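You operate a simulated robot arm through the tools that you are given. There is no shell and no other tool.

You run a simulated robot arm. Do the job below in one go: nothing can be reset, and whatever is moved stays where it is left.

## Task
Put things in order on the top of the wooden bench. At the end: the green filter stands where the pink box of bolts stood; the pink box of bolts is on the white packing board; the brown pad stands where the purple pad stood; the purple pad stands where the green filter stood; whatever was shut is shut again. Leave all else as you found it, and nothing knocked over.

It is judged by the outcome, as a careful person would: the job done as asked, and still so three seconds after it is handed in. It fails if anything else is knocked over, pushed out of place, dropped, spilled or broken.

## Robot
A 7-joint arm with a two-finger parallel gripper, fixed in place. Base frame: the origin is at the foot of the arm, x ahead of it, y to its left, z up; the work surface is at about z = 0. Units: cm, rad, N and s.
With the tool pointing down near the work surface it reaches from about 22 to 58 cm from the base axis. Its first joint turns from -1.152 to 1.152 rad. Payload 2.5 kg.
The TCP is the grasp point between the finger pads, 2.3 cm short of the fingertips. In the tool frame z runs along the fingers and y along their closing line. The gripper opens to 9.4 cm. The fingers are 3.8 cm wide and 1 cm thick; the gripper's body (5.4 by 9.6 cm) begins 3.9 cm behind the TCP.
Orientation is that of the tool frame in the base frame, as a unit quaternion [x, y, z, w]. With the fingers straight down and closing along the base's y, the tool's x points along the base's -x, its y along +y and its z along -z.

## Interface
- The arm moves only by the tool drive_tool. Its argument "rows" is a list of rows, each a list of 7 numbers: the shift along the base's x, y, z in cm, then the turn, a rotation vector about the base's x, y, z in rad, then the gripper command, from -1 (fully open) to 1 (shut), values between in proportion. In form: [[x, y, z, wx, wy, wz, jaw], ...]. A call has 1 to 20 rows; each row shifts and turns the commanded pose from where the row before left it. A row lasts 0.2 s, in which the tool goes at most 5 cm and 0.15 rad; a call with a longer step from one row to the next is refused whole, and so is a gripper value outside its range. Where a pose cannot be reached the arm comes as near as it can. A force on the tool above 40 N (or 10 N above the force at the start of the call, whichever is more), or a blocked arm, ends the call early, and 0.2 s more pass. The fingers move at their own pace (about 10.8 cm/s each) and stop on an object; they squeeze with about 42 N. The grip force told is the motor's: it shows also when the fingers shut on nothing. Time passes only in rows, and 0.2 s behind the last, so rows that do not move let the fingers close. It gives the time, the measured TCP pose, the force on the tool (base axes), the opening and the grip force at its end, in the units of the frame above (readings bear some noise), with the torque about the TCP (base axes, N m) and any sound that the robot's microphone picked up, and new pictures: "views" is both (left out), scene, wrist or none.
- Cameras (640 x 400 px; columns grow to the right, rows downward): "scene" is fixed at [10.43, -39.08, 52.12]; the picture's right is [0.93, -0.38, 0.00], its down [-0.25, -0.62, -0.75] and it looks along [0.28, 0.69, -0.67] (base axes); focal length 214 px, centre (320, 200). "wrist" rides on the gripper at [8.6, 1.6, -7.4] in the tool frame; the picture's right is [-0.18, 0.98, 0.00], its down [-0.58, -0.11, -0.81] and it looks along [-0.79, -0.15, 0.59] (tool axes); focal length 243 px, centre (320, 200). There is no depth. A picture from a camera that has moved, and an enlarged one, comes with that camera's place and axes in the base frame and with its lens. The place of the scene camera against the robot may be out by one fixed shift of up to 2.5 cm in any direction.
- enlarge(camera, box): a new picture of the part [left, top, right, bottom] of that camera's present view, enlarged. No time passes.
- job_done(): hands the job in; it is judged then, once.

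Places have to be worked out from the pictures, the camera data and where the tool is seen. Open the gripper and draw the arm clear of the work before you hand the job in, unless the task says otherwise.

The tools are called by a JSON object that holds its "op" and its "data". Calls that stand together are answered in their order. drive_tool: Moves the arm, as the interface text tells. Its arguments: {"type":"object","properties":{"rows":{"type":"array"},"views":{"type":"string","enum":["both","scene","wrist","none"]}},"required":["rows"]} The other tools are called the same way: enlarge (camera, box) takes an enlarged picture of a part of a camera's view; job_done () hands the job in.

At the start:

```text
clock: 0.0
tool_pos: [38.81, 8.84, 37.39]
tool_rot: [0.0, 1.0, 0.0, 0.0]
contact_force: [0.6, 1.1, -0.5]
ft_torque: [0.01, 0.0, 0.0]
grip_width: 9.39
grip_force: 0.0
```

scene: 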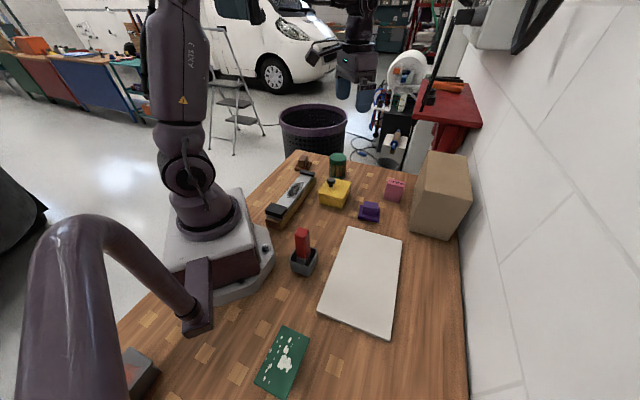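
wrist: 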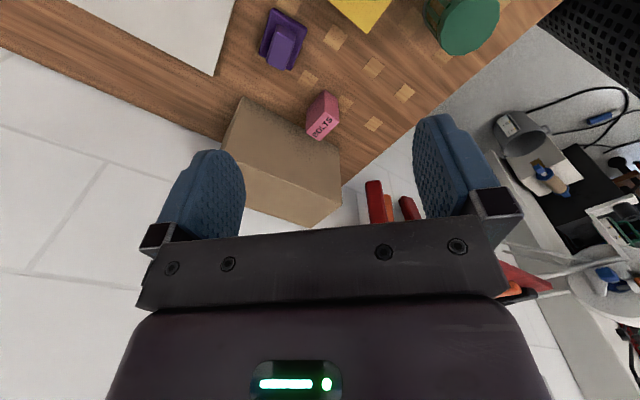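

I'll start by looking more closely at the bench, to identify the objects and where they stand.

{"op": "enlarge", "data": {"camera": "scene", "box": [240, 130, 480, 280]}}

{"op": "enlarge", "data": {"camera": "scene", "box": [100, 220, 420, 400]}}

{"op": "enlarge", "data": {"camera": "wrist", "box": [200, 0, 520, 200]}}

```text
2.67 times, centred on (360, 205) of scene
camera zoom: at [10.43, -39.08, 52.12], right [0.93, -0.38, 0.0], down [-0.25, -0.62, -0.75], along [0.28, 0.69, -0.67], focal length 572 px, centre (213, 187)
```

zoom: 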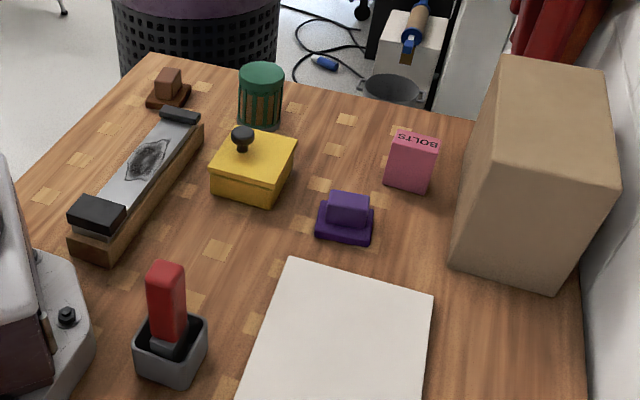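

```text
2.00 times, centred on (260, 310) of scene
camera zoom: at [10.43, -39.08, 52.12], right [0.93, -0.38, 0.0], down [-0.25, -0.62, -0.75], along [0.28, 0.69, -0.67], focal length 429 px, centre (440, -20)
```

zoom: 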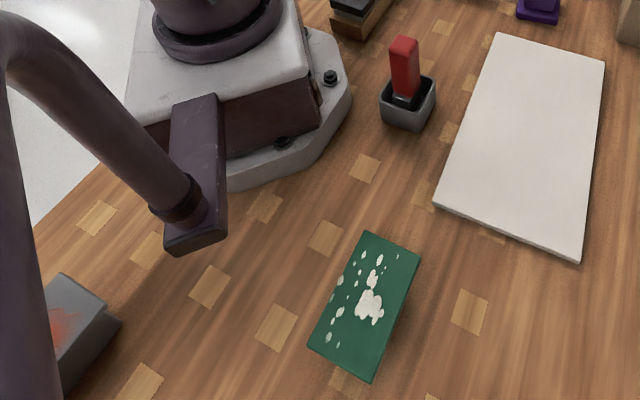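

```text
2.00 times, centred on (360, 100) of wrist
camera zoom: at [30.02, 10.53, 44.75], right [0.18, 0.98, 0.0], down [0.58, -0.11, 0.81], along [0.79, -0.15, -0.59], focal length 485 px, centre (240, 400)
```

zoom: 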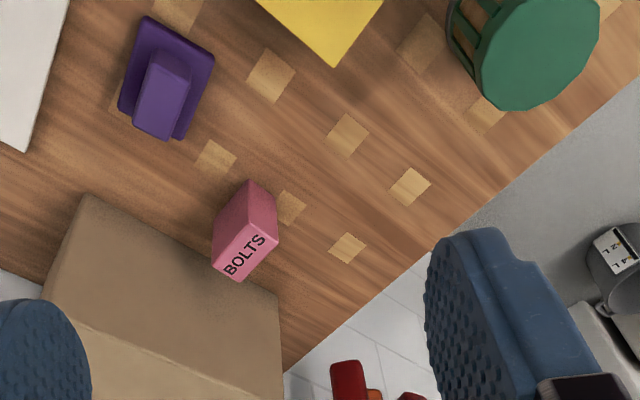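

The bench holds the pink BOLTS box beside a tall carton, the green filter, the purple and brown pads, and a yellow knobbed box that is shut. I'm drawing the arm back while staying high, so the wrist camera can see all of them and I can measure positions.

{"op": "drive_tool", "data": {"rows": [[-4, 0, 0, 0, 0, 0, -1], [-4, 0, 0, 0, 0, 0, -1], [-2, 0, 0, 0, 0, 0, -1], [0, 0, 0, 0, 0, 0, -1]], "views": "both"}}

```text
clock: 1.0
tool_pos: [28.66, 8.92, 37.19]
tool_rot: [0.0, 1.0, 0.001, 0.0]
contact_force: [0.5, 0.0, 0.9]
ft_torque: [0.0, 0.0, -0.03]
grip_width: 9.38
grip_force: 0.1
camera wrist: at [19.88, 10.56, 44.65], right [0.18, 0.98, 0.0], down [0.58, -0.11, 0.81], along [0.79, -0.15, -0.59], focal length 243 px, centre (320, 200)
```

scene: 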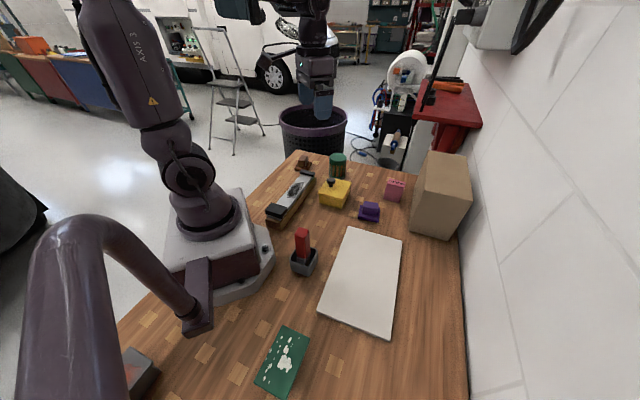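
wrist: 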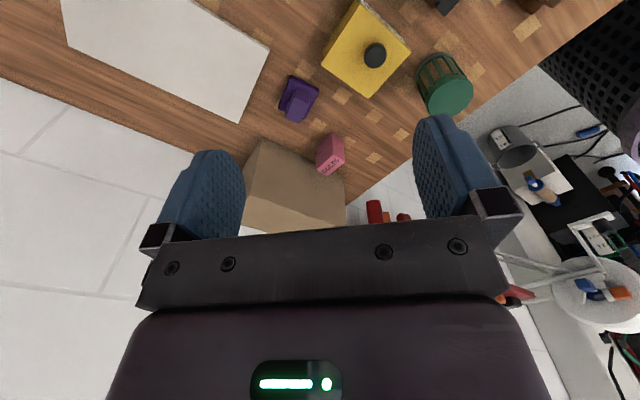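

{"op": "enlarge", "data": {"camera": "wrist", "box": [230, 60, 390, 160]}}

{"op": "enlarge", "data": {"camera": "wrist", "box": [230, 120, 390, 220]}}

{"op": "enlarge", "data": {"camera": "wrist", "box": [310, 0, 560, 156]}}

{"op": "enlarge", "data": {"camera": "scene", "box": [370, 140, 482, 210]}}

{"op": "enlarge", "data": {"camera": "scene", "box": [280, 140, 392, 210]}}

```text
4.00 times, centred on (310, 110) of wrist
camera zoom: at [19.88, 10.56, 44.65], right [0.18, 0.98, 0.0], down [0.58, -0.11, 0.81], along [0.79, -0.15, -0.59], focal length 970 px, centre (360, 560)
```

zoom: 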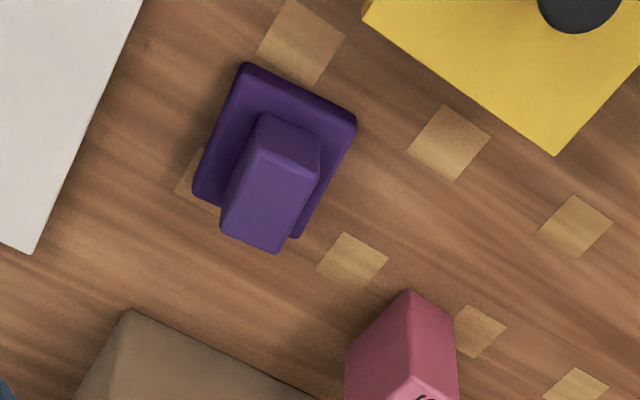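

```text
4.00 times, centred on (310, 170) of wrist
camera zoom: at [19.88, 10.56, 44.65], right [0.18, 0.98, 0.0], down [0.58, -0.11, 0.81], along [0.79, -0.15, -0.59], focal length 970 px, centre (360, 320)
```

zoom: 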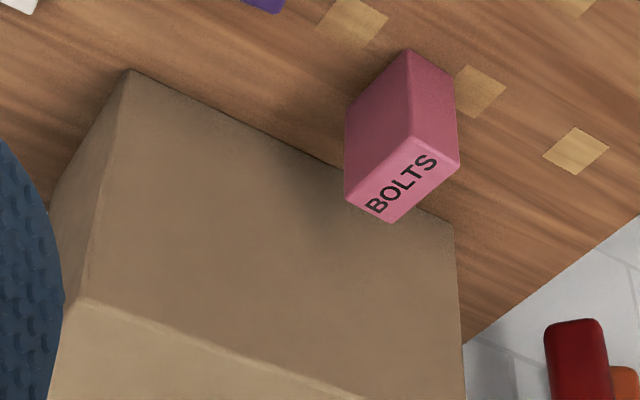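

```text
2.56 times, centred on (435, 78) of wrist
camera zoom: at [19.88, 10.56, 44.65], right [0.18, 0.98, 0.0], down [0.58, -0.11, 0.81], along [0.79, -0.15, -0.59], focal length 621 px, centre (26, 512)
```

zoom: 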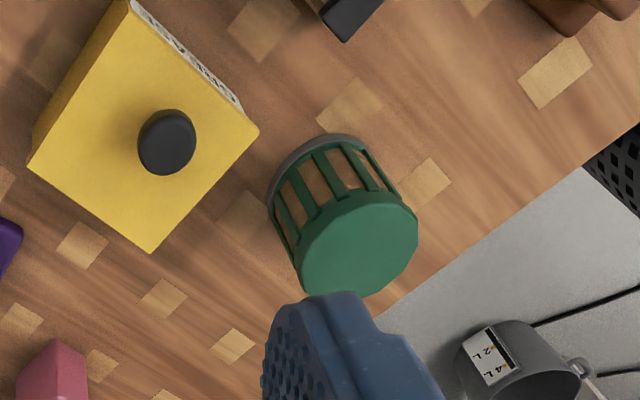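

```text
5.71 times, centred on (426, 175) of scene
camera zoom: at [10.43, -39.08, 52.12], right [0.93, -0.38, 0.0], down [-0.25, -0.62, -0.75], along [0.28, 0.69, -0.67], focal length 1226 px, centre (-286, 343)
```

zoom: 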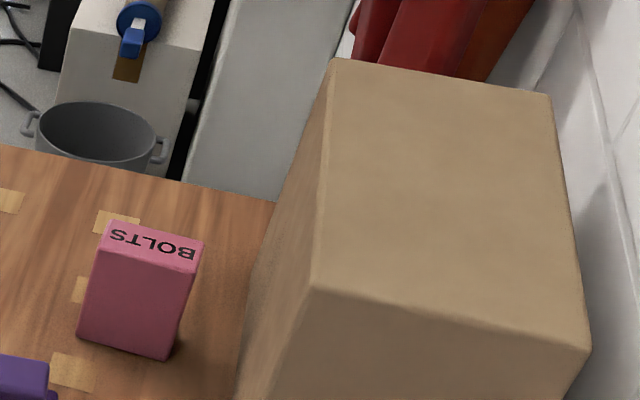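

```text
5.71 times, centred on (336, 175) of scene
camera zoom: at [10.43, -39.08, 52.12], right [0.93, -0.38, 0.0], down [-0.25, -0.62, -0.75], along [0.28, 0.69, -0.67], focal length 1226 px, centre (229, 343)
```

zoom: 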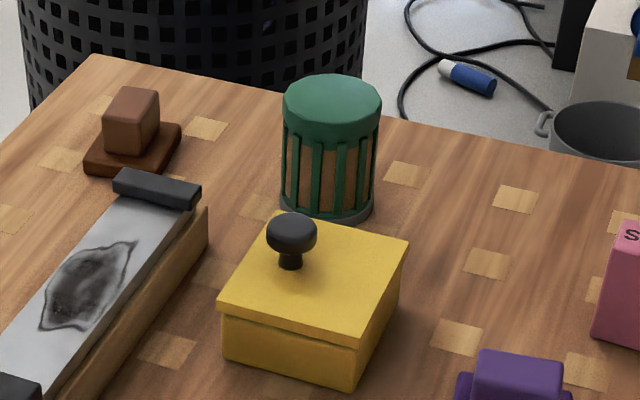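

From this view I put the pink box at about (59, 5.7), roughly 6.5 × 4 × 7 cm and parallel to the carton face about 3 cm away. The purple pad is near (45.6, 1.4) and the green filter near (45.6, 27.5). I'll swing the tool by -0.78 rad to line up with the pink box and look from closer, staying above the carton.

{"op": "drive_tool", "data": {"rows": [[3.5, 0, -2, 0, 0, -0.13, -1], [3.5, 0, -2, 0, 0, -0.13, -1], [3.5, 0, -2, 0, 0, -0.13, -1], [3.5, 0, -2, 0, 0, -0.13, -1], [3.5, 0, -2, 0, 0, -0.13, -1], [3.5, 0, -2, 0, 0, -0.13, -1], [0, 0, 0, 0, 0, 0, -1]], "views": "both"}}

```text
clock: 2.6
tool_pos: [50.01, 8.98, 25.28]
tool_rot: [0.381, 0.925, 0.001, 0.0]
contact_force: [0.1, 0.4, 0.0]
ft_torque: [-0.03, 0.0, 0.0]
grip_width: 9.38
grip_force: 0.0
camera wrist: at [44.87, 16.22, 32.74], right [0.82, 0.57, 0.0], down [0.34, -0.49, 0.81], along [0.46, -0.66, -0.59], focal length 243 px, centre (320, 200)
```

scene: 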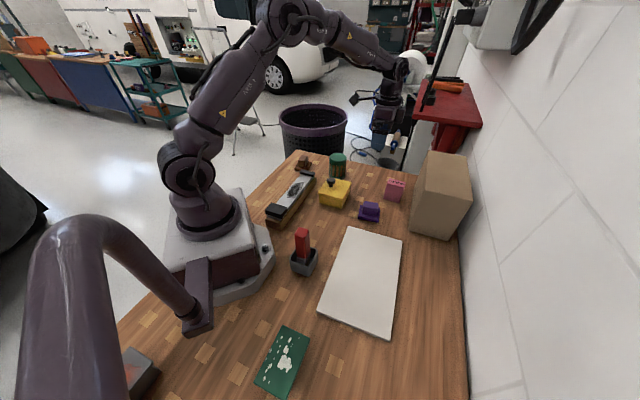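
wrist: 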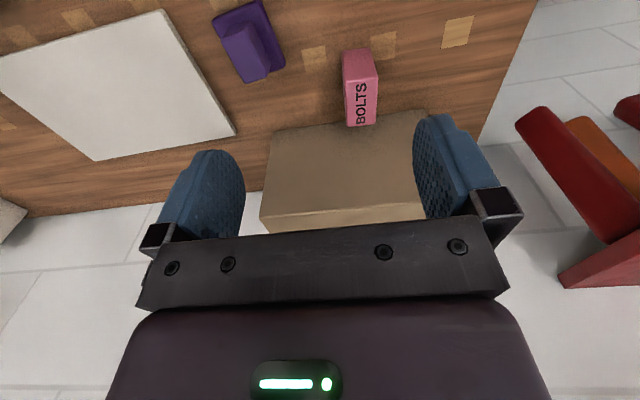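

{"op": "enlarge", "data": {"camera": "wrist", "box": [300, 30, 460, 130]}}

{"op": "enlarge", "data": {"camera": "wrist", "box": [180, 0, 340, 100]}}

{"op": "enlarge", "data": {"camera": "wrist", "box": [0, 0, 320, 200]}}

```text
4.00 times, centred on (380, 80) of wrist
camera zoom: at [44.87, 16.22, 32.74], right [0.82, 0.57, 0.0], down [0.34, -0.49, 0.81], along [0.46, -0.66, -0.59], focal length 970 px, centre (80, 680)
```

zoom: 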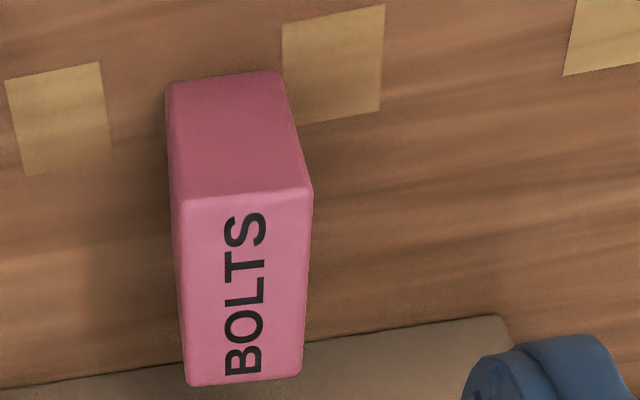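

```text
4.00 times, centred on (260, 50) of wrist
camera zoom: at [44.87, 16.22, 32.74], right [0.82, 0.57, 0.0], down [0.34, -0.49, 0.81], along [0.46, -0.66, -0.59], focal length 970 px, centre (560, 800)
```

zoom: 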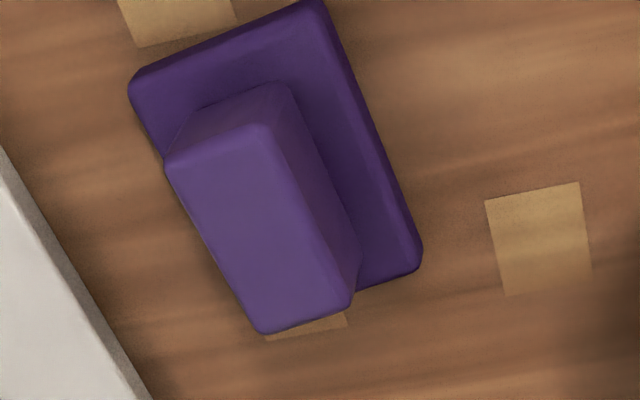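

```text
2.00 times, centred on (160, 100) of wrist
camera zoom: at [44.87, 16.22, 32.74], right [0.82, 0.57, 0.0], down [0.34, -0.49, 0.81], along [0.46, -0.66, -0.59], focal length 485 px, centre (640, 400)
```

zoom: 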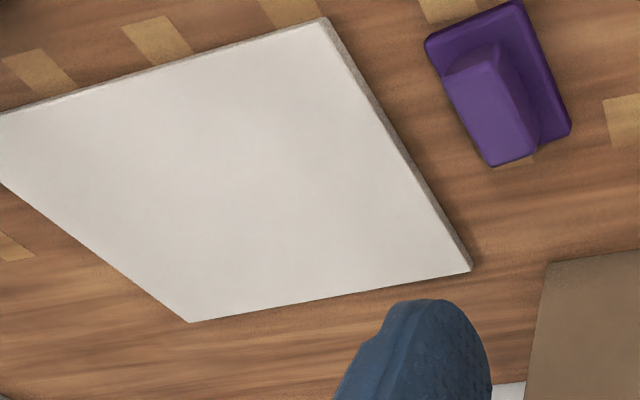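

The pink box's top centre works out at (58.2, 5.6), about 6.1 × 3.5 cm and 6.5 cm tall, with its short side along about 42°. The packing board's corners put its centre near (32.6, -16.7). I'm moving directly above the pink box at z≈19 to check that I can reach it and am lined up.

{"op": "drive_tool", "data": {"rows": [[2.8, -1.1, -1, 0, 0, -0.025, -1], [2.8, -1.1, -1, 0, 0, -0.025, -1], [2.6, -1.2, -1, 0, 0, 0, -1], [0, 0, -3, 0, 0, 0, -1], [0, 0, 0, 0, 0, 0, -1]], "views": "both"}}

```text
clock: 3.8
tool_pos: [57.87, 5.41, 19.42]
tool_rot: [0.403, 0.915, 0.0, 0.001]
contact_force: [-0.1, 0.1, -0.2]
ft_torque: [0.02, -0.03, -0.03]
grip_width: 9.37
grip_force: 0.2
camera wrist: at [53.15, 12.99, 26.83], right [0.85, 0.53, 0.0], down [0.31, -0.5, 0.81], along [0.43, -0.68, -0.59], focal length 243 px, centre (320, 200)
```

scene: 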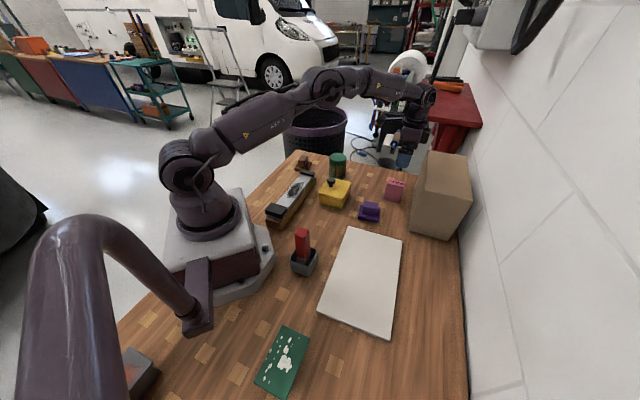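
wrist: 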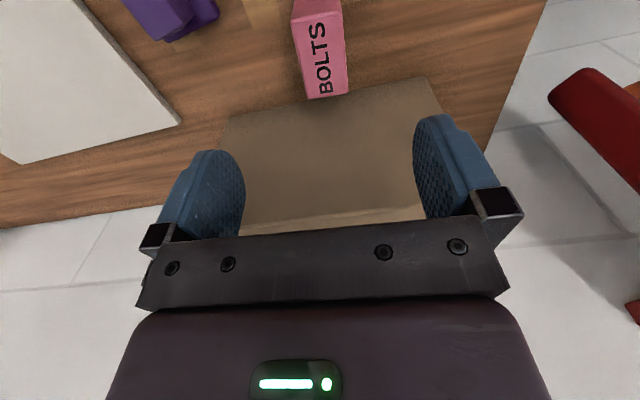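

{"op": "enlarge", "data": {"camera": "wrist", "box": [240, 0, 400, 100]}}

{"op": "enlarge", "data": {"camera": "scene", "box": [350, 70, 478, 210]}}

```text
4.00 times, centred on (320, 50) of wrist
camera zoom: at [53.15, 12.99, 26.83], right [0.85, 0.53, 0.0], down [0.31, -0.5, 0.81], along [0.43, -0.68, -0.59], focal length 970 px, centre (320, 800)
```

zoom: 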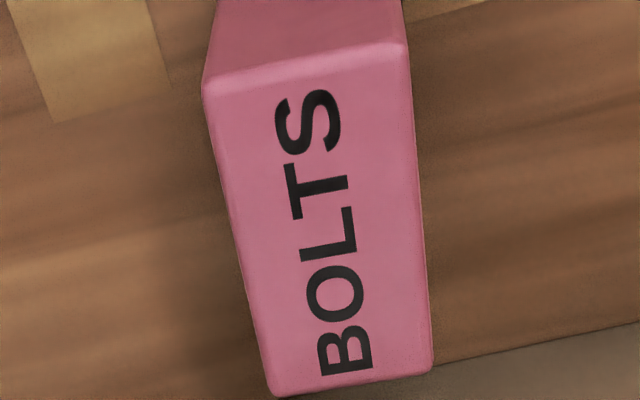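

```text
2.86 times, centred on (414, 140) of scene
camera zoom: at [10.43, -39.08, 52.12], right [0.93, -0.38, 0.0], down [-0.25, -0.62, -0.75], along [0.28, 0.69, -0.67], focal length 613 px, centre (51, 371)
```

zoom: 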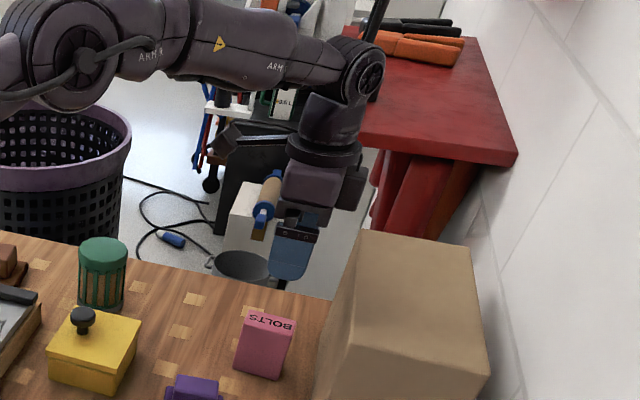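

The new view puts the pink box centre at (58.1, 5.5), directly under the tool with room on both sides. I'm descending in steps with the jaws open and watching the force.

{"op": "drive_tool", "data": {"rows": [[0, 0, -3, 0, 0, -0.01, -1], [0, 0, -3, 0, 0, -0.01, -1], [0, 0, -3, 0, 0, 0, -1], [0, 0, -3, 0, 0, 0, -1], [0, 0, -2, 0, 0, 0, -1], [0, 0, 0, 0, 0, 0, -1]], "views": "both"}}

```text
clock: 5.2
tool_pos: [57.87, 5.29, 5.53]
tool_rot: [0.413, 0.911, -0.001, 0.001]
contact_force: [0.6, 0.1, 0.0]
ft_torque: [-0.02, 0.03, 0.02]
grip_width: 9.38
grip_force: 0.1
camera wrist: at [53.25, 12.96, 12.84], right [0.86, 0.51, 0.0], down [0.3, -0.51, 0.81], along [0.41, -0.69, -0.59], focal length 243 px, centre (320, 200)
```

scene: 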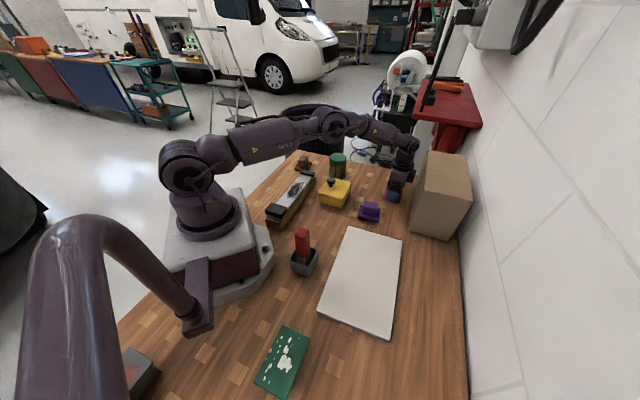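
wrist: 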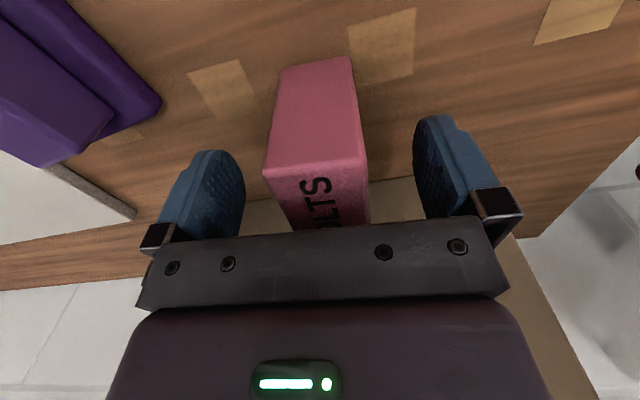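

The box is centred between the fingers. I'm lowering the last 1.8 cm and closing on it.

{"op": "drive_tool", "data": {"rows": [[0, 0, -1, 0, 0, 0, -1], [0, 0, -0.9, 0, 0, 0, -1], [0, 0, 0, 0, 0, 0, 0], [0, 0, 0, 0, 0, 0, 1], [0, 0, 0, 0, 0, 0, 1], [0, 0, 0, 0, 0, 0, 1]], "views": "both"}}

```text
clock: 6.6
tool_pos: [57.89, 5.34, 3.55]
tool_rot: [0.413, 0.911, 0.002, 0.001]
contact_force: [5.2, 1.4, 16.1]
ft_torque: [-0.01, 0.15, -0.03]
grip_width: 3.55
grip_force: 41.8
camera wrist: at [53.34, 13.06, 10.98], right [0.86, 0.51, 0.0], down [0.3, -0.51, 0.81], along [0.41, -0.69, -0.59], focal length 243 px, centre (320, 200)
```

scene: 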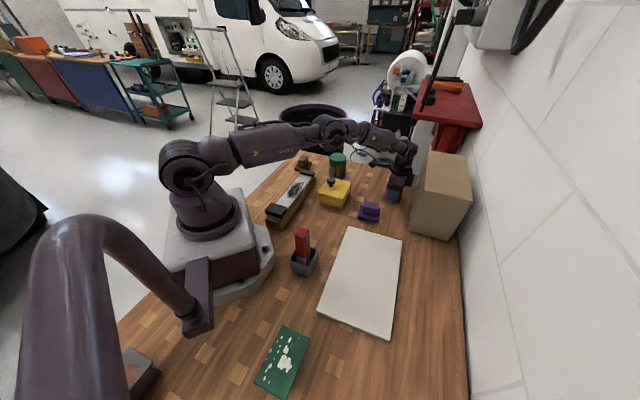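
wrist: 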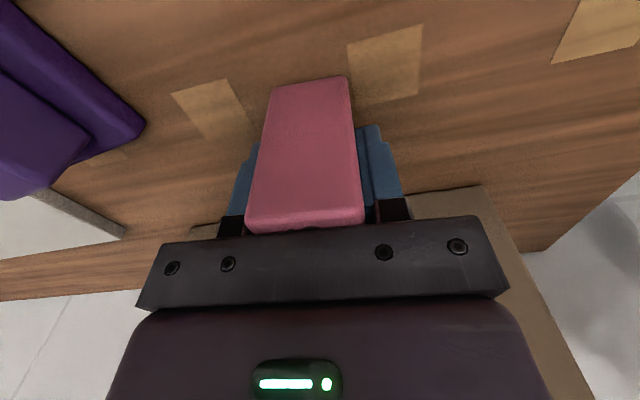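

The grip is at 3.55 cm with 42 N. There is a small upward force, so I'll lift slowly and straight, then check.

{"op": "drive_tool", "data": {"rows": [[0, 0, 0.5, 0, 0, 0, 1], [0, 0, 1, 0, 0, 0, 1], [0, 0, 1.5, 0, 0, 0, 1], [0, 0, 0, 0, 0, 0, 1]], "views": "both"}}

```text
clock: 7.6
tool_pos: [57.63, 5.47, 6.43]
tool_rot: [0.412, 0.911, 0.0, -0.001]
contact_force: [0.2, -0.4, -0.6]
ft_torque: [0.01, 0.0, -0.01]
grip_width: 3.58
grip_force: 41.8
camera wrist: at [53.19, 13.09, 13.8], right [0.86, 0.51, 0.0], down [0.3, -0.51, 0.81], along [0.41, -0.69, -0.59], focal length 243 px, centre (320, 200)
```

scene: 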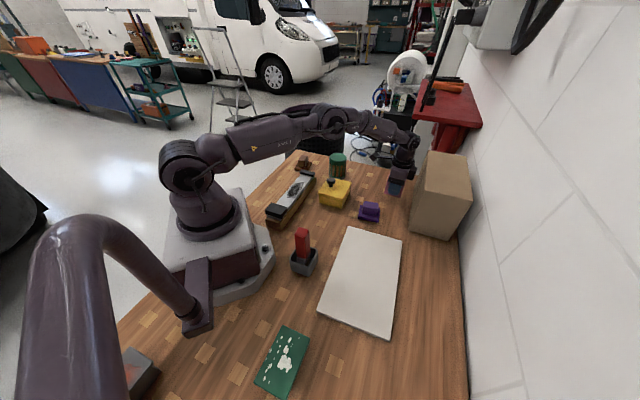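
wrist: 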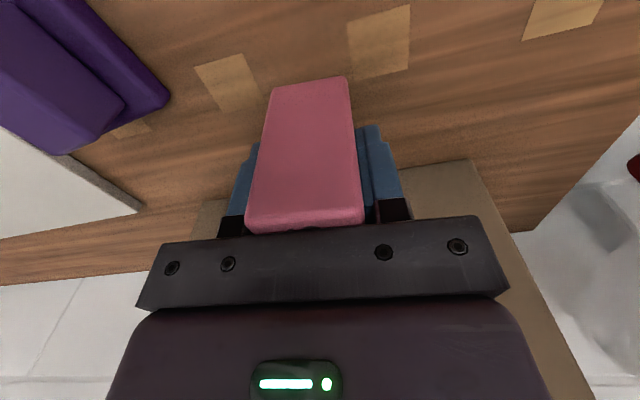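

The box is free and held squarely. I'll lift it above carton height, carry it over the packing board, and stop above the board to check.

{"op": "drive_tool", "data": {"rows": [[0, 0, 4, 0, 0, 0, 1], [0, 0, 4, 0, 0, 0, 1], [0, 0, 4, 0, 0, 0, 1], [-1.4, -0.5, 3, 0, 0, 0, 1], [-3, -2.7, 0, 0, 0, 0, 1], [-3, -2.7, 0, 0, 0, 0, 1], [-3, -2.7, 0, 0, 0, 0, 1], [-3, -2.7, 0, 0, 0, 0, 1], [-3, -2.7, 0, 0, 0, 0, 1], [-3, -2.7, 0, 0, 0, 0, 1], [-3, -2.7, -2, 0, 0, 0, 1], [-3, -2.7, -2, 0, 0, 0, 1], [0, 0, 0, 0, 0, 0, 1]], "views": "both"}}

```text
clock: 10.4
tool_pos: [32.51, -16.68, 17.53]
tool_rot: [0.412, 0.911, 0.0, 0.001]
contact_force: [0.0, 0.3, -1.6]
ft_torque: [0.0, 0.02, -0.03]
grip_width: 3.52
grip_force: 41.7
camera wrist: at [28.01, -9.06, 24.86], right [0.86, 0.51, 0.0], down [0.3, -0.51, 0.81], along [0.41, -0.69, -0.59], focal length 243 px, centre (320, 200)
```

scene: 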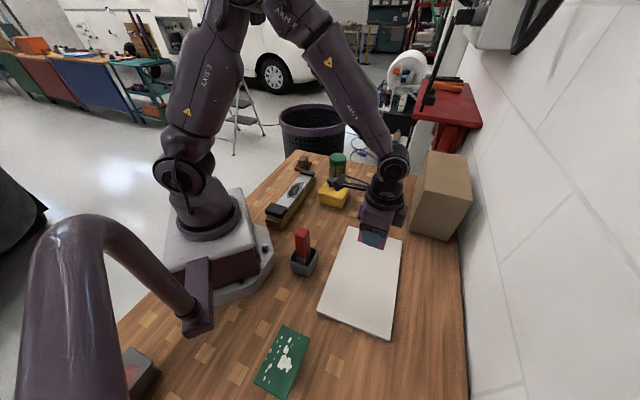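
wrist: 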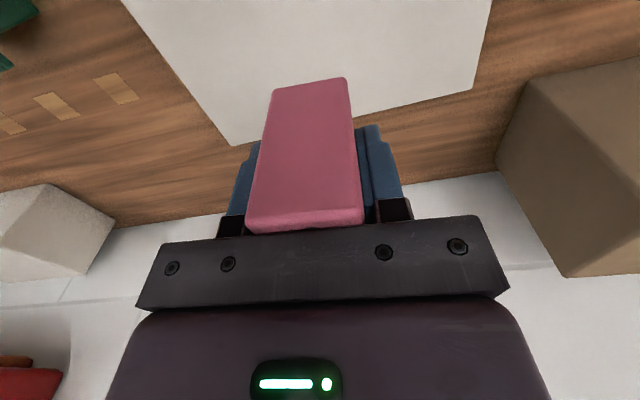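

The tool is over the board centre, and the board corners seen from the wrist match my estimate. I'm lowering fast to a small clearance, then slowly.

{"op": "drive_tool", "data": {"rows": [[0, 0, -3, 0, 0, 0, 1], [0, 0, -3, 0, 0, 0, 1], [0, 0, -3, 0, 0, 0, 1], [0, 0, -2, 0, 0, 0, 1], [0, 0, -0.8, 0, 0, 0, 1], [0, 0, 0, 0, 0, 0, 1]], "views": "both"}}

```text
clock: 11.8
tool_pos: [32.64, -16.49, 5.6]
tool_rot: [0.412, 0.911, -0.001, 0.0]
contact_force: [0.0, 0.0, -0.8]
ft_torque: [-0.05, 0.0, -0.04]
grip_width: 3.53
grip_force: 41.9
camera wrist: at [27.97, -8.95, 13.02], right [0.86, 0.51, 0.0], down [0.3, -0.51, 0.81], along [0.41, -0.69, -0.59], focal length 243 px, centre (320, 200)
```

scene: 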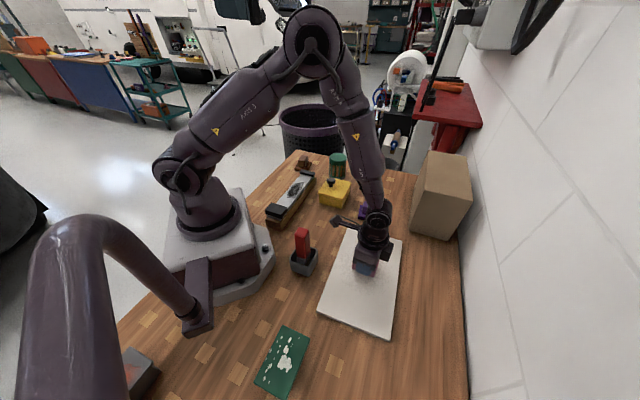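
wrist: 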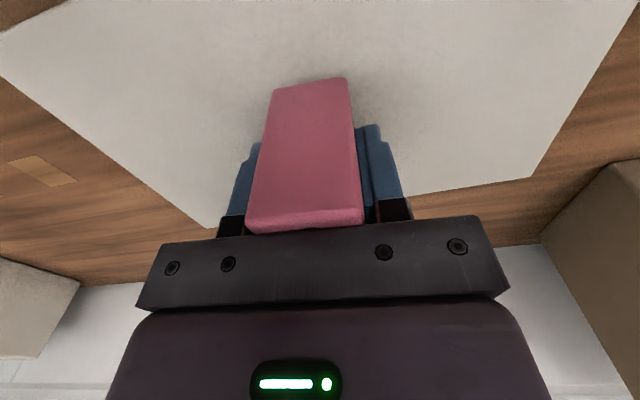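

{"op": "drive_tool", "data": {"rows": [[0, 0, -0.2, 0, 0, 0, 1], [0, 0, -0.2, 0, 0, 0, 1], [0, 0, -0.2, 0, 0, 0, 1], [0, 0, 0, 0, 0, 0, 1]], "views": "wrist"}}

```text
clock: 12.8
tool_pos: [32.55, -16.62, 5.02]
tool_rot: [0.412, 0.911, 0.001, 0.0]
contact_force: [0.3, -0.5, -1.2]
ft_torque: [0.04, 0.0, -0.02]
grip_width: 3.55
grip_force: 42.3
camera wrist: at [27.98, -8.99, 12.44], right [0.86, 0.51, 0.0], down [0.3, -0.51, 0.81], along [0.41, -0.69, -0.59], focal length 243 px, centre (320, 200)
```

wrist: 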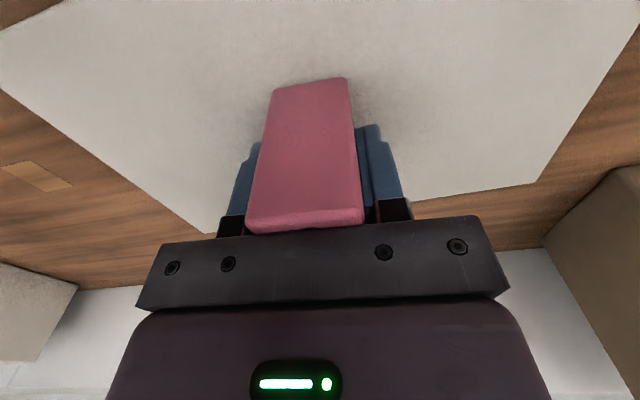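

No contact yet at z≈5.0. I'm continuing down in very small steps until the force rises.

{"op": "drive_tool", "data": {"rows": [[0, 0, -0.15, 0, 0, 0, 1], [0, 0, -0.15, 0, 0, 0, 1], [0, 0, -0.1, 0, 0, 0, 1], [0, 0, 0, 0, 0, 0, 1]], "views": "wrist"}}

```text
clock: 13.8
tool_pos: [32.64, -16.66, 4.76]
tool_rot: [0.412, 0.911, 0.0, 0.0]
contact_force: [-7.7, 5.1, 30.3]
ft_torque: [0.08, 0.17, -0.04]
grip_width: 3.52
grip_force: 42.3
camera wrist: at [28.0, -9.02, 12.16], right [0.86, 0.51, 0.0], down [0.3, -0.51, 0.81], along [0.41, -0.69, -0.59], focal length 243 px, centre (320, 200)
```

wrist: 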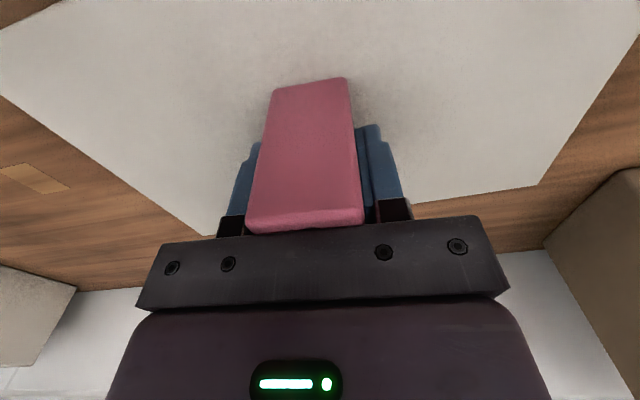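

Contact at 30 N, so the box is seated on the board. I'm easing up a hair, opening, and then rising straight up.

{"op": "drive_tool", "data": {"rows": [[0, 0, 0.07, 0, 0, 0, 1], [0, 0, 0, 0, 0, 0, 0.1], [0, 0, 0, 0, 0, 0, -0.4], [0, 0, 0, 0, 0, 0, -0.7], [0, 0, 0, 0, 0, 0, -0.7]], "views": "both"}}

```text
clock: 15.0
tool_pos: [32.53, -16.72, 4.89]
tool_rot: [0.412, 0.911, -0.001, 0.001]
contact_force: [1.3, 0.0, 13.4]
ft_torque: [0.05, 0.09, -0.01]
grip_width: 7.97
grip_force: 0.1
camera wrist: at [28.0, -9.02, 12.13], right [0.86, 0.51, 0.0], down [0.3, -0.51, 0.81], along [0.41, -0.69, -0.59], focal length 243 px, centre (320, 200)
```

scene: 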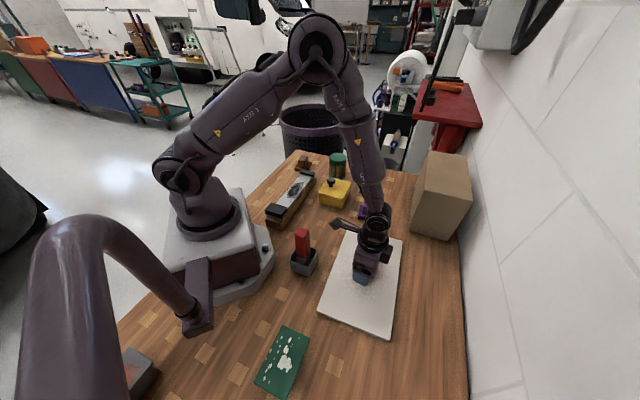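
wrist: 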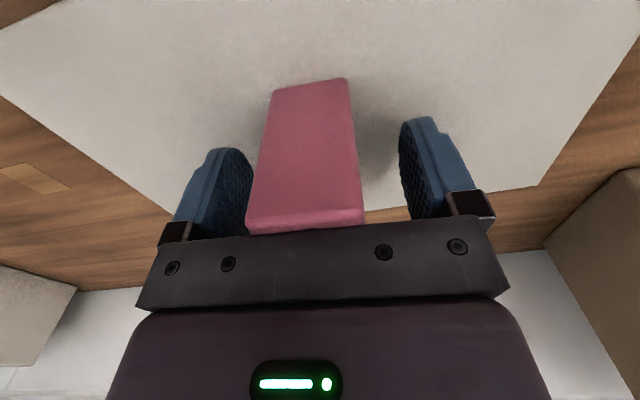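

The box is released, and its top is just touching the palm at 13 N. I'm rising straight up and checking that it stays standing.

{"op": "drive_tool", "data": {"rows": [[0, 0, 0.5, 0, 0, 0, -0.7], [0, 0, 1.5, 0, 0, 0, -0.7], [0, 0, 3, 0, 0, 0, -1], [0, 0, 4, 0, 0, 0, -1], [0, 0, 4, 0, 0, 0, -1], [0, 0, 4, 0, 0, 0, -1], [0, 0, 3, 0, 0, 0, -1]], "views": "both"}}

```text
clock: 16.6
tool_pos: [32.5, -16.58, 24.76]
tool_rot: [0.413, 0.911, 0.0, 0.0]
contact_force: [0.1, 0.6, 0.9]
ft_torque: [0.01, -0.01, 0.02]
grip_width: 9.42
grip_force: 0.1
camera wrist: at [27.95, -9.05, 32.1], right [0.86, 0.51, 0.0], down [0.3, -0.51, 0.81], along [0.41, -0.69, -0.59], focal length 243 px, centre (320, 200)
```

scene: 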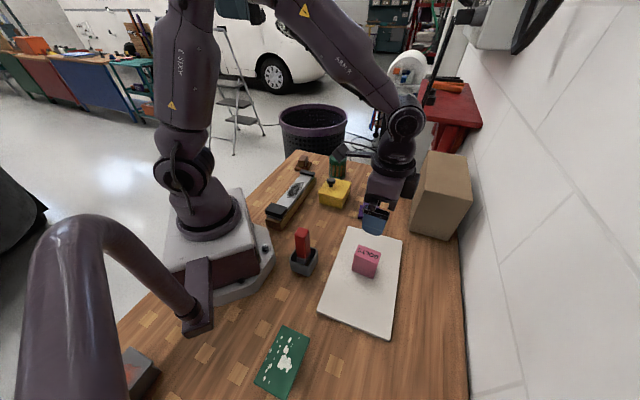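
wrist: 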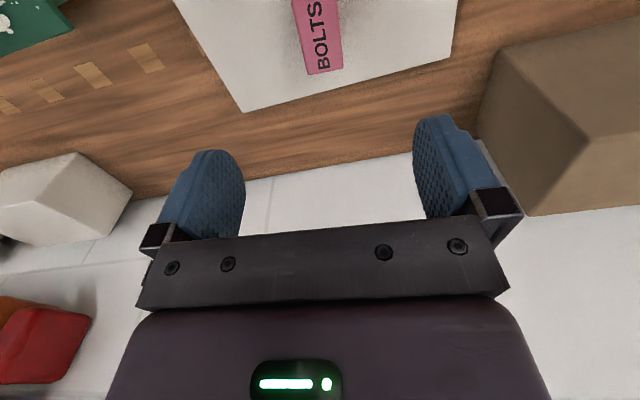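

The pink box now stands upright on the packing board. Next is the green filter. I'll swing over high, with the wrist turned back to its original angle, to see the filter and its neighbours.

{"op": "drive_tool", "data": {"rows": [[0, 0, 3.5, 0, 0, 0, -1], [0, 4.2, 0, 0, 0, 0.12, -1], [0, 4.2, 0, 0, 0, 0.12, -1], [0, 4.2, 0, 0, 0, 0.12, -1], [0, 4.2, 0, 0, 0, 0.12, -1], [0, 4.2, 0, 0, 0, 0.12, -1], [0, 4.2, 0, 0, 0, 0.12, -1], [0, 4.2, 0, 0, 0, 0.129, -1], [0, 4.2, 0, 0, 0, 0, -1], [0, 4.2, 0, 0, 0, 0, -1], [0, 0, 0, 0, 0, 0, -1]], "views": "both"}}

```text
clock: 19.0
tool_pos: [32.42, 21.58, 28.36]
tool_rot: [-0.001, 1.0, 0.0, 0.0]
contact_force: [-0.2, -0.3, 0.5]
ft_torque: [0.01, -0.01, -0.02]
grip_width: 9.38
grip_force: 0.1
camera wrist: at [23.69, 23.16, 35.79], right [0.18, 0.98, 0.0], down [0.58, -0.11, 0.81], along [0.79, -0.15, -0.59], focal length 243 px, centre (320, 200)
```

scene: 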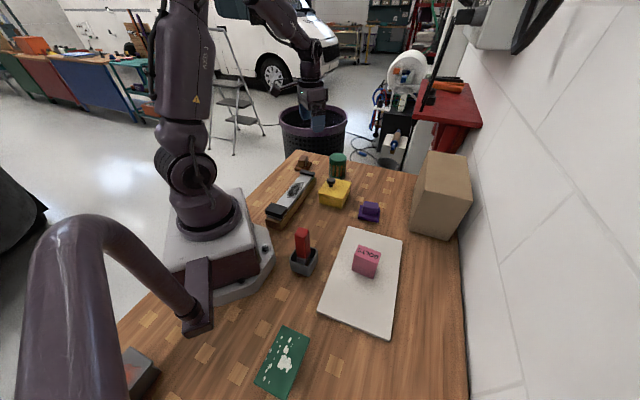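
wrist: 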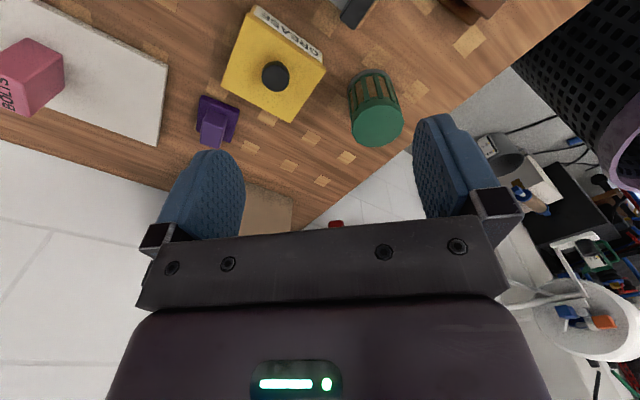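

{"op": "enlarge", "data": {"camera": "wrist", "box": [310, 60, 430, 160]}}

{"op": "enlarge", "data": {"camera": "wrist", "box": [190, 0, 350, 130]}}

{"op": "enlarge", "data": {"camera": "wrist", "box": [320, 0, 520, 100]}}

{"op": "enlarge", "data": {"camera": "scene", "box": [310, 140, 390, 190]}}

```text
4.00 times, centred on (370, 110) of wrist
camera zoom: at [23.69, 23.16, 35.79], right [0.18, 0.98, 0.0], down [0.58, -0.11, 0.81], along [0.79, -0.15, -0.59], focal length 970 px, centre (120, 560)
```

zoom: 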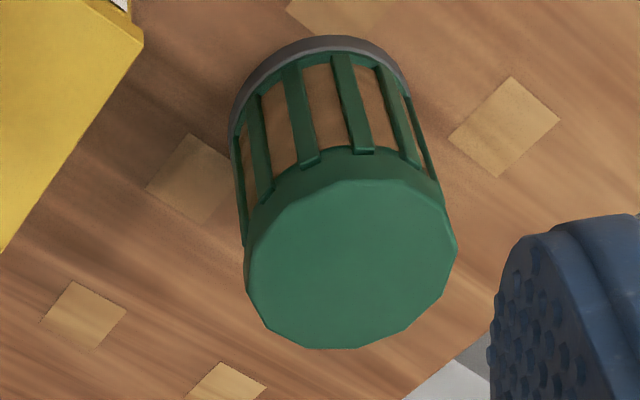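

```text
3.08 times, centred on (270, 65) of wrist
camera zoom: at [23.69, 23.16, 35.79], right [0.18, 0.98, 0.0], down [0.58, -0.11, 0.81], along [0.79, -0.15, -0.59], focal length 746 px, centre (474, 615)
```

zoom: 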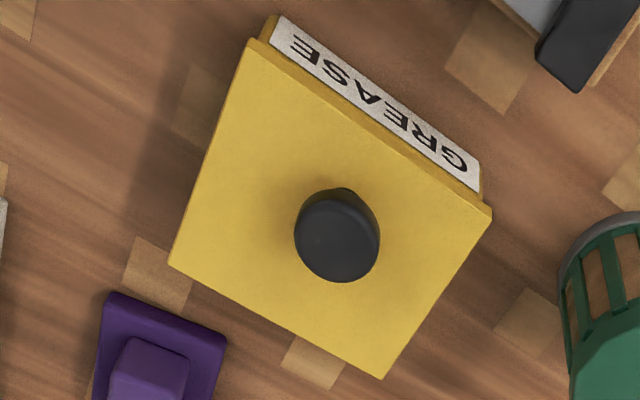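

```text
3.20 times, centred on (420, 50) of wrist
camera zoom: at [23.69, 23.16, 35.79], right [0.18, 0.98, 0.0], down [0.58, -0.11, 0.81], along [0.79, -0.15, -0.59], focal length 776 px, centre (0, 680)
```

zoom: 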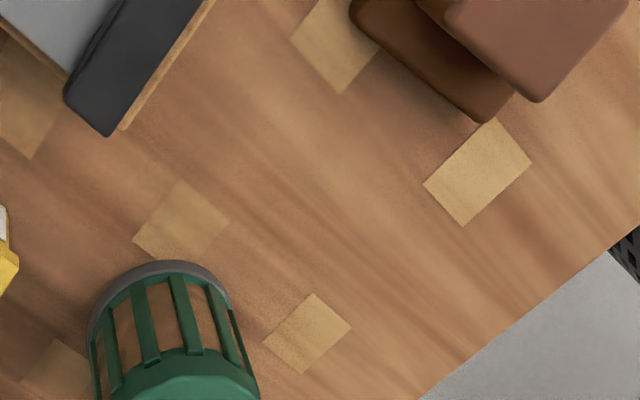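

```text
8.00 times, centred on (350, 165) of scene
camera zoom: at [10.43, -39.08, 52.12], right [0.93, -0.38, 0.0], down [-0.25, -0.62, -0.75], along [0.28, 0.69, -0.67], focal length 1716 px, centre (80, 480)
```

zoom: 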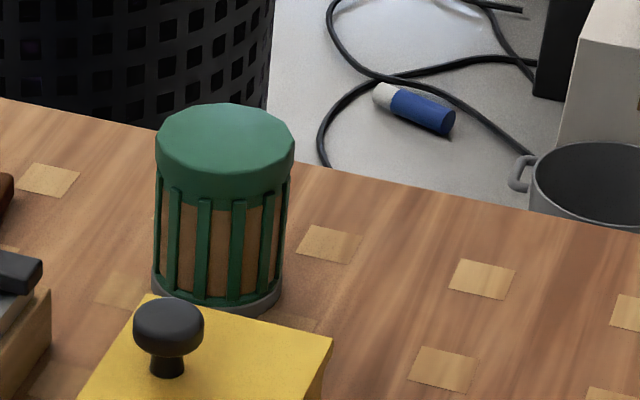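

I estimate the filter at (45.2, 27.1), with a diameter of about 6.8 cm and a height of about 8.2 cm. The yellow grease box is over 6 cm away and will not be touched. I'm moving above the filter at z≈19 with the wrist at -0.5 rad.

{"op": "drive_tool", "data": {"rows": [[2.5, 1.2, 0, 0, 0, -0.1, -1], [2.5, 1.2, -1, 0, 0, -0.1, -1], [2.5, 1.2, -2, 0, 0, -0.1, -1], [2.5, 1.2, -3, 0, 0, -0.1, -1], [2.6, 1.16, -3, 0, 0, -0.1, -1], [0, 0, 0, 0, 0, 0, -1], [0, 0, 0, 0, 0, 0, -1]], "views": "both"}}

```text
clock: 20.6
tool_pos: [45.2, 27.22, 19.39]
tool_rot: [0.247, 0.969, 0.001, 0.0]
contact_force: [0.0, 0.0, -0.4]
ft_torque: [0.0, 0.02, 0.0]
grip_width: 9.4
grip_force: 0.1
camera wrist: at [38.27, 32.89, 26.73], right [0.63, 0.77, 0.0], down [0.46, -0.37, 0.81], along [0.62, -0.51, -0.59], focal length 243 px, centre (320, 200)
```

scene: 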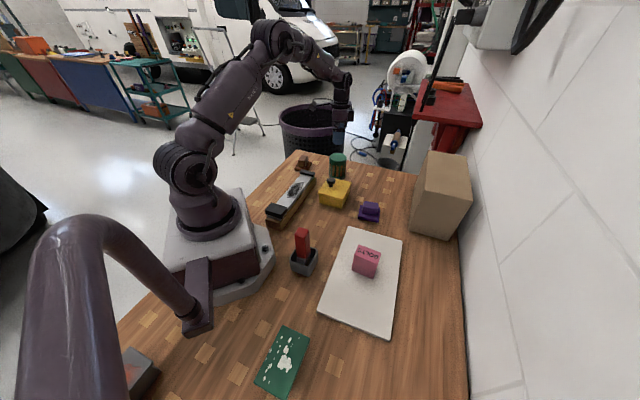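
wrist: 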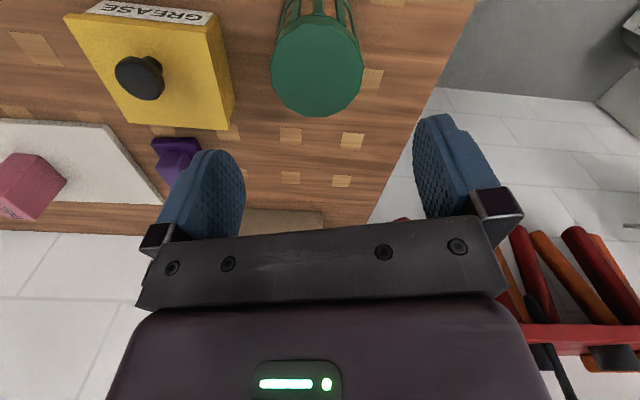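

The tangent lines in this view put the filter axis at (45.3, 27.0), centred under the jaws with about 1.3 cm of room each side. I'm descending to just above its cap and checking again.

{"op": "drive_tool", "data": {"rows": [[0.08, -0.08, -3, 0, 0, 0, -1], [0, 0, -3, 0, 0, 0, -1], [0, 0, -2, 0, 0, 0, -1], [0, 0, 0, 0, 0, 0, -1]], "views": "both"}}

```text
clock: 21.6
tool_pos: [45.21, 27.23, 11.26]
tool_rot: [0.249, 0.969, 0.0, 0.0]
contact_force: [-0.1, -0.1, -0.7]
ft_torque: [0.0, 0.02, -0.03]
grip_width: 9.4
grip_force: 0.1
camera wrist: at [38.31, 32.78, 18.58], right [0.63, 0.77, 0.0], down [0.46, -0.37, 0.81], along [0.62, -0.51, -0.59], focal length 243 px, centre (320, 200)
```

scene: 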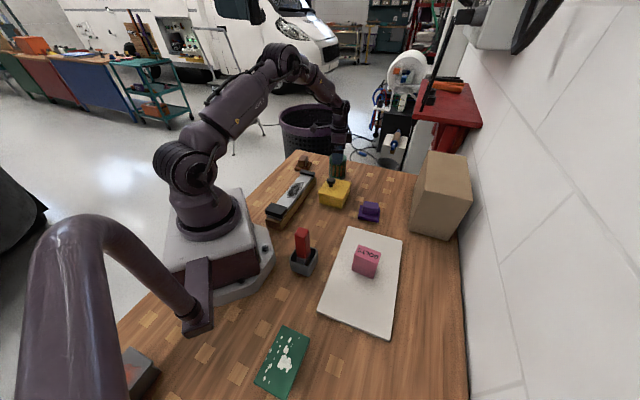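
wrist: 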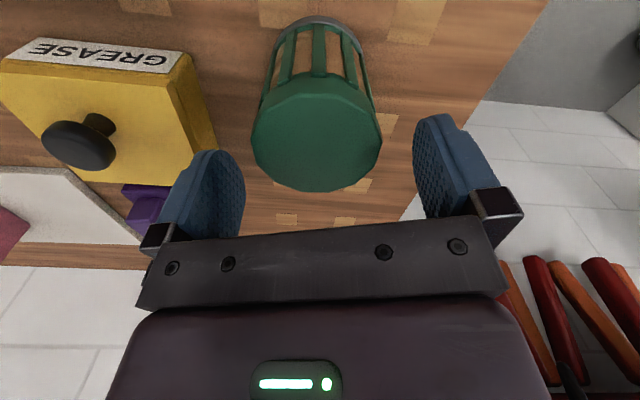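

Still centred. I'm lowering to TCP z≈5.6, which keeps the palm clear of the cap, and looking before closing.

{"op": "drive_tool", "data": {"rows": [[0, 0, -2, 0, 0, 0, -1], [0, 0, -2, 0, 0, 0, -1], [0, 0, -1, 0, 0, 0, -1], [0, 0, -0.6, 0, 0, 0, -1], [0, 0, 0, 0, 0, 0, -1]], "views": "both"}}

```text
clock: 22.8
tool_pos: [45.36, 27.0, 5.65]
tool_rot: [0.248, 0.969, 0.0, 0.0]
contact_force: [0.4, -0.4, 0.2]
ft_torque: [0.01, -0.04, -0.01]
grip_width: 9.39
grip_force: 0.1
camera wrist: at [38.38, 32.63, 13.01], right [0.63, 0.77, 0.0], down [0.46, -0.37, 0.81], along [0.62, -0.51, -0.59], focal length 243 px, centre (320, 200)
```

scene: 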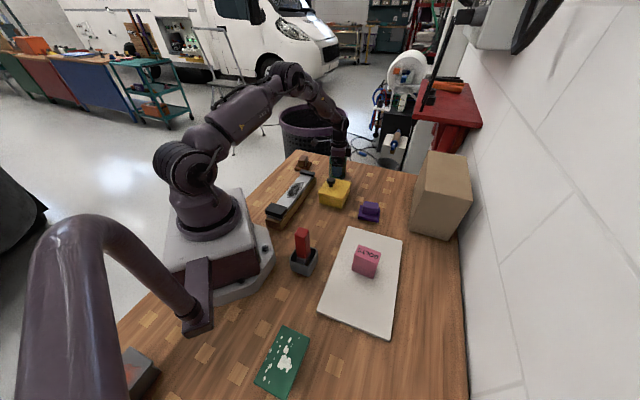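
wrist: 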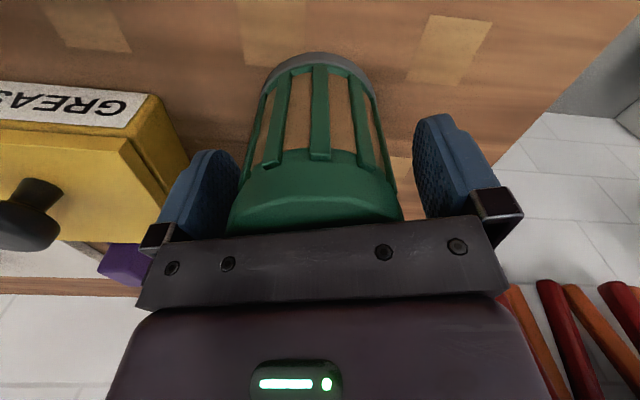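

The cap sits slightly to the left between the fingers, so I'm shifting 0.2 cm that way and then closing.

{"op": "drive_tool", "data": {"rows": [[-0.1, -0.16, 0, 0, 0, 0, -1], [0, 0, 0, 0, 0, 0, -0.7], [0, 0, 0, 0, 0, 0, -0.4], [0, 0, 0, 0, 0, 0, 1], [0, 0, 0, 0, 0, 0, 1], [0, 0, 0, 0, 0, 0, 1]], "views": "both"}}

```text
clock: 24.2
tool_pos: [45.18, 26.83, 5.55]
tool_rot: [0.247, 0.969, 0.001, 0.0]
contact_force: [0.2, -0.8, 1.0]
ft_torque: [-0.03, 0.03, 0.0]
grip_width: 6.39
grip_force: 41.3
camera wrist: at [38.26, 32.47, 13.03], right [0.63, 0.77, 0.0], down [0.46, -0.37, 0.81], along [0.62, -0.51, -0.59], focal length 243 px, centre (320, 200)
```

scene: 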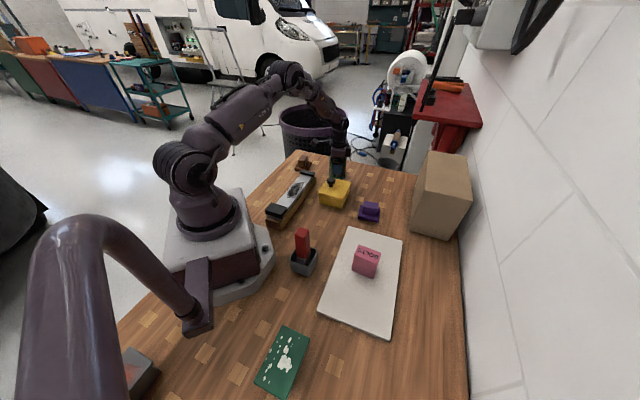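
wrist: 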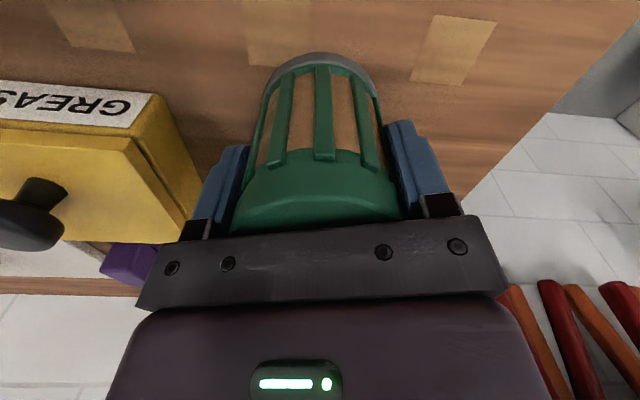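

The filter is gripped at 6.4 cm and squarely held. I'll lift slowly first and check.

{"op": "drive_tool", "data": {"rows": [[0, 0, 0.5, 0, 0, 0, 1], [0, 0, 1.5, 0, 0, 0, 1], [0, 0, 2, 0, 0, 0, 1], [0, 0, 3, 0, 0, 0, 1], [0, 0, 3, 0, 0, 0, 1], [0, 0, 2.4, 0, 0, 0, 1], [0, 0, 0, 0, 0, 0, 1]], "views": "both"}}

```text
clock: 25.8
tool_pos: [44.99, 26.86, 17.97]
tool_rot: [0.248, 0.969, 0.0, 0.0]
contact_force: [0.4, -0.2, -1.1]
ft_torque: [0.0, 0.0, 0.01]
grip_width: 6.39
grip_force: 42.4
camera wrist: at [38.11, 32.48, 25.43], right [0.63, 0.77, 0.0], down [0.46, -0.37, 0.81], along [0.62, -0.51, -0.59], focal length 243 px, centre (320, 200)
```

scene: 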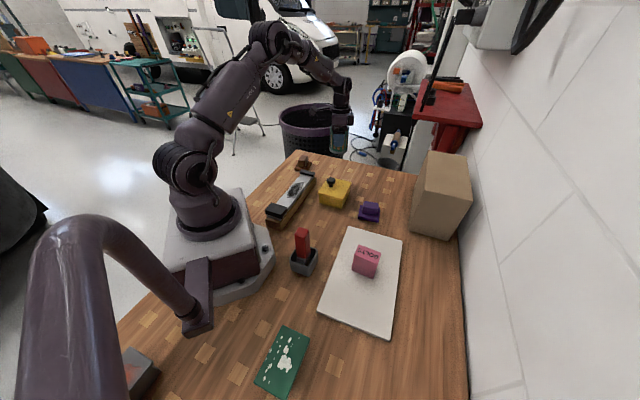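
wrist: 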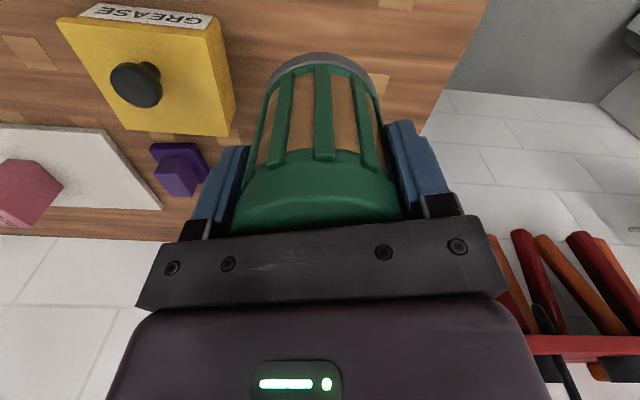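

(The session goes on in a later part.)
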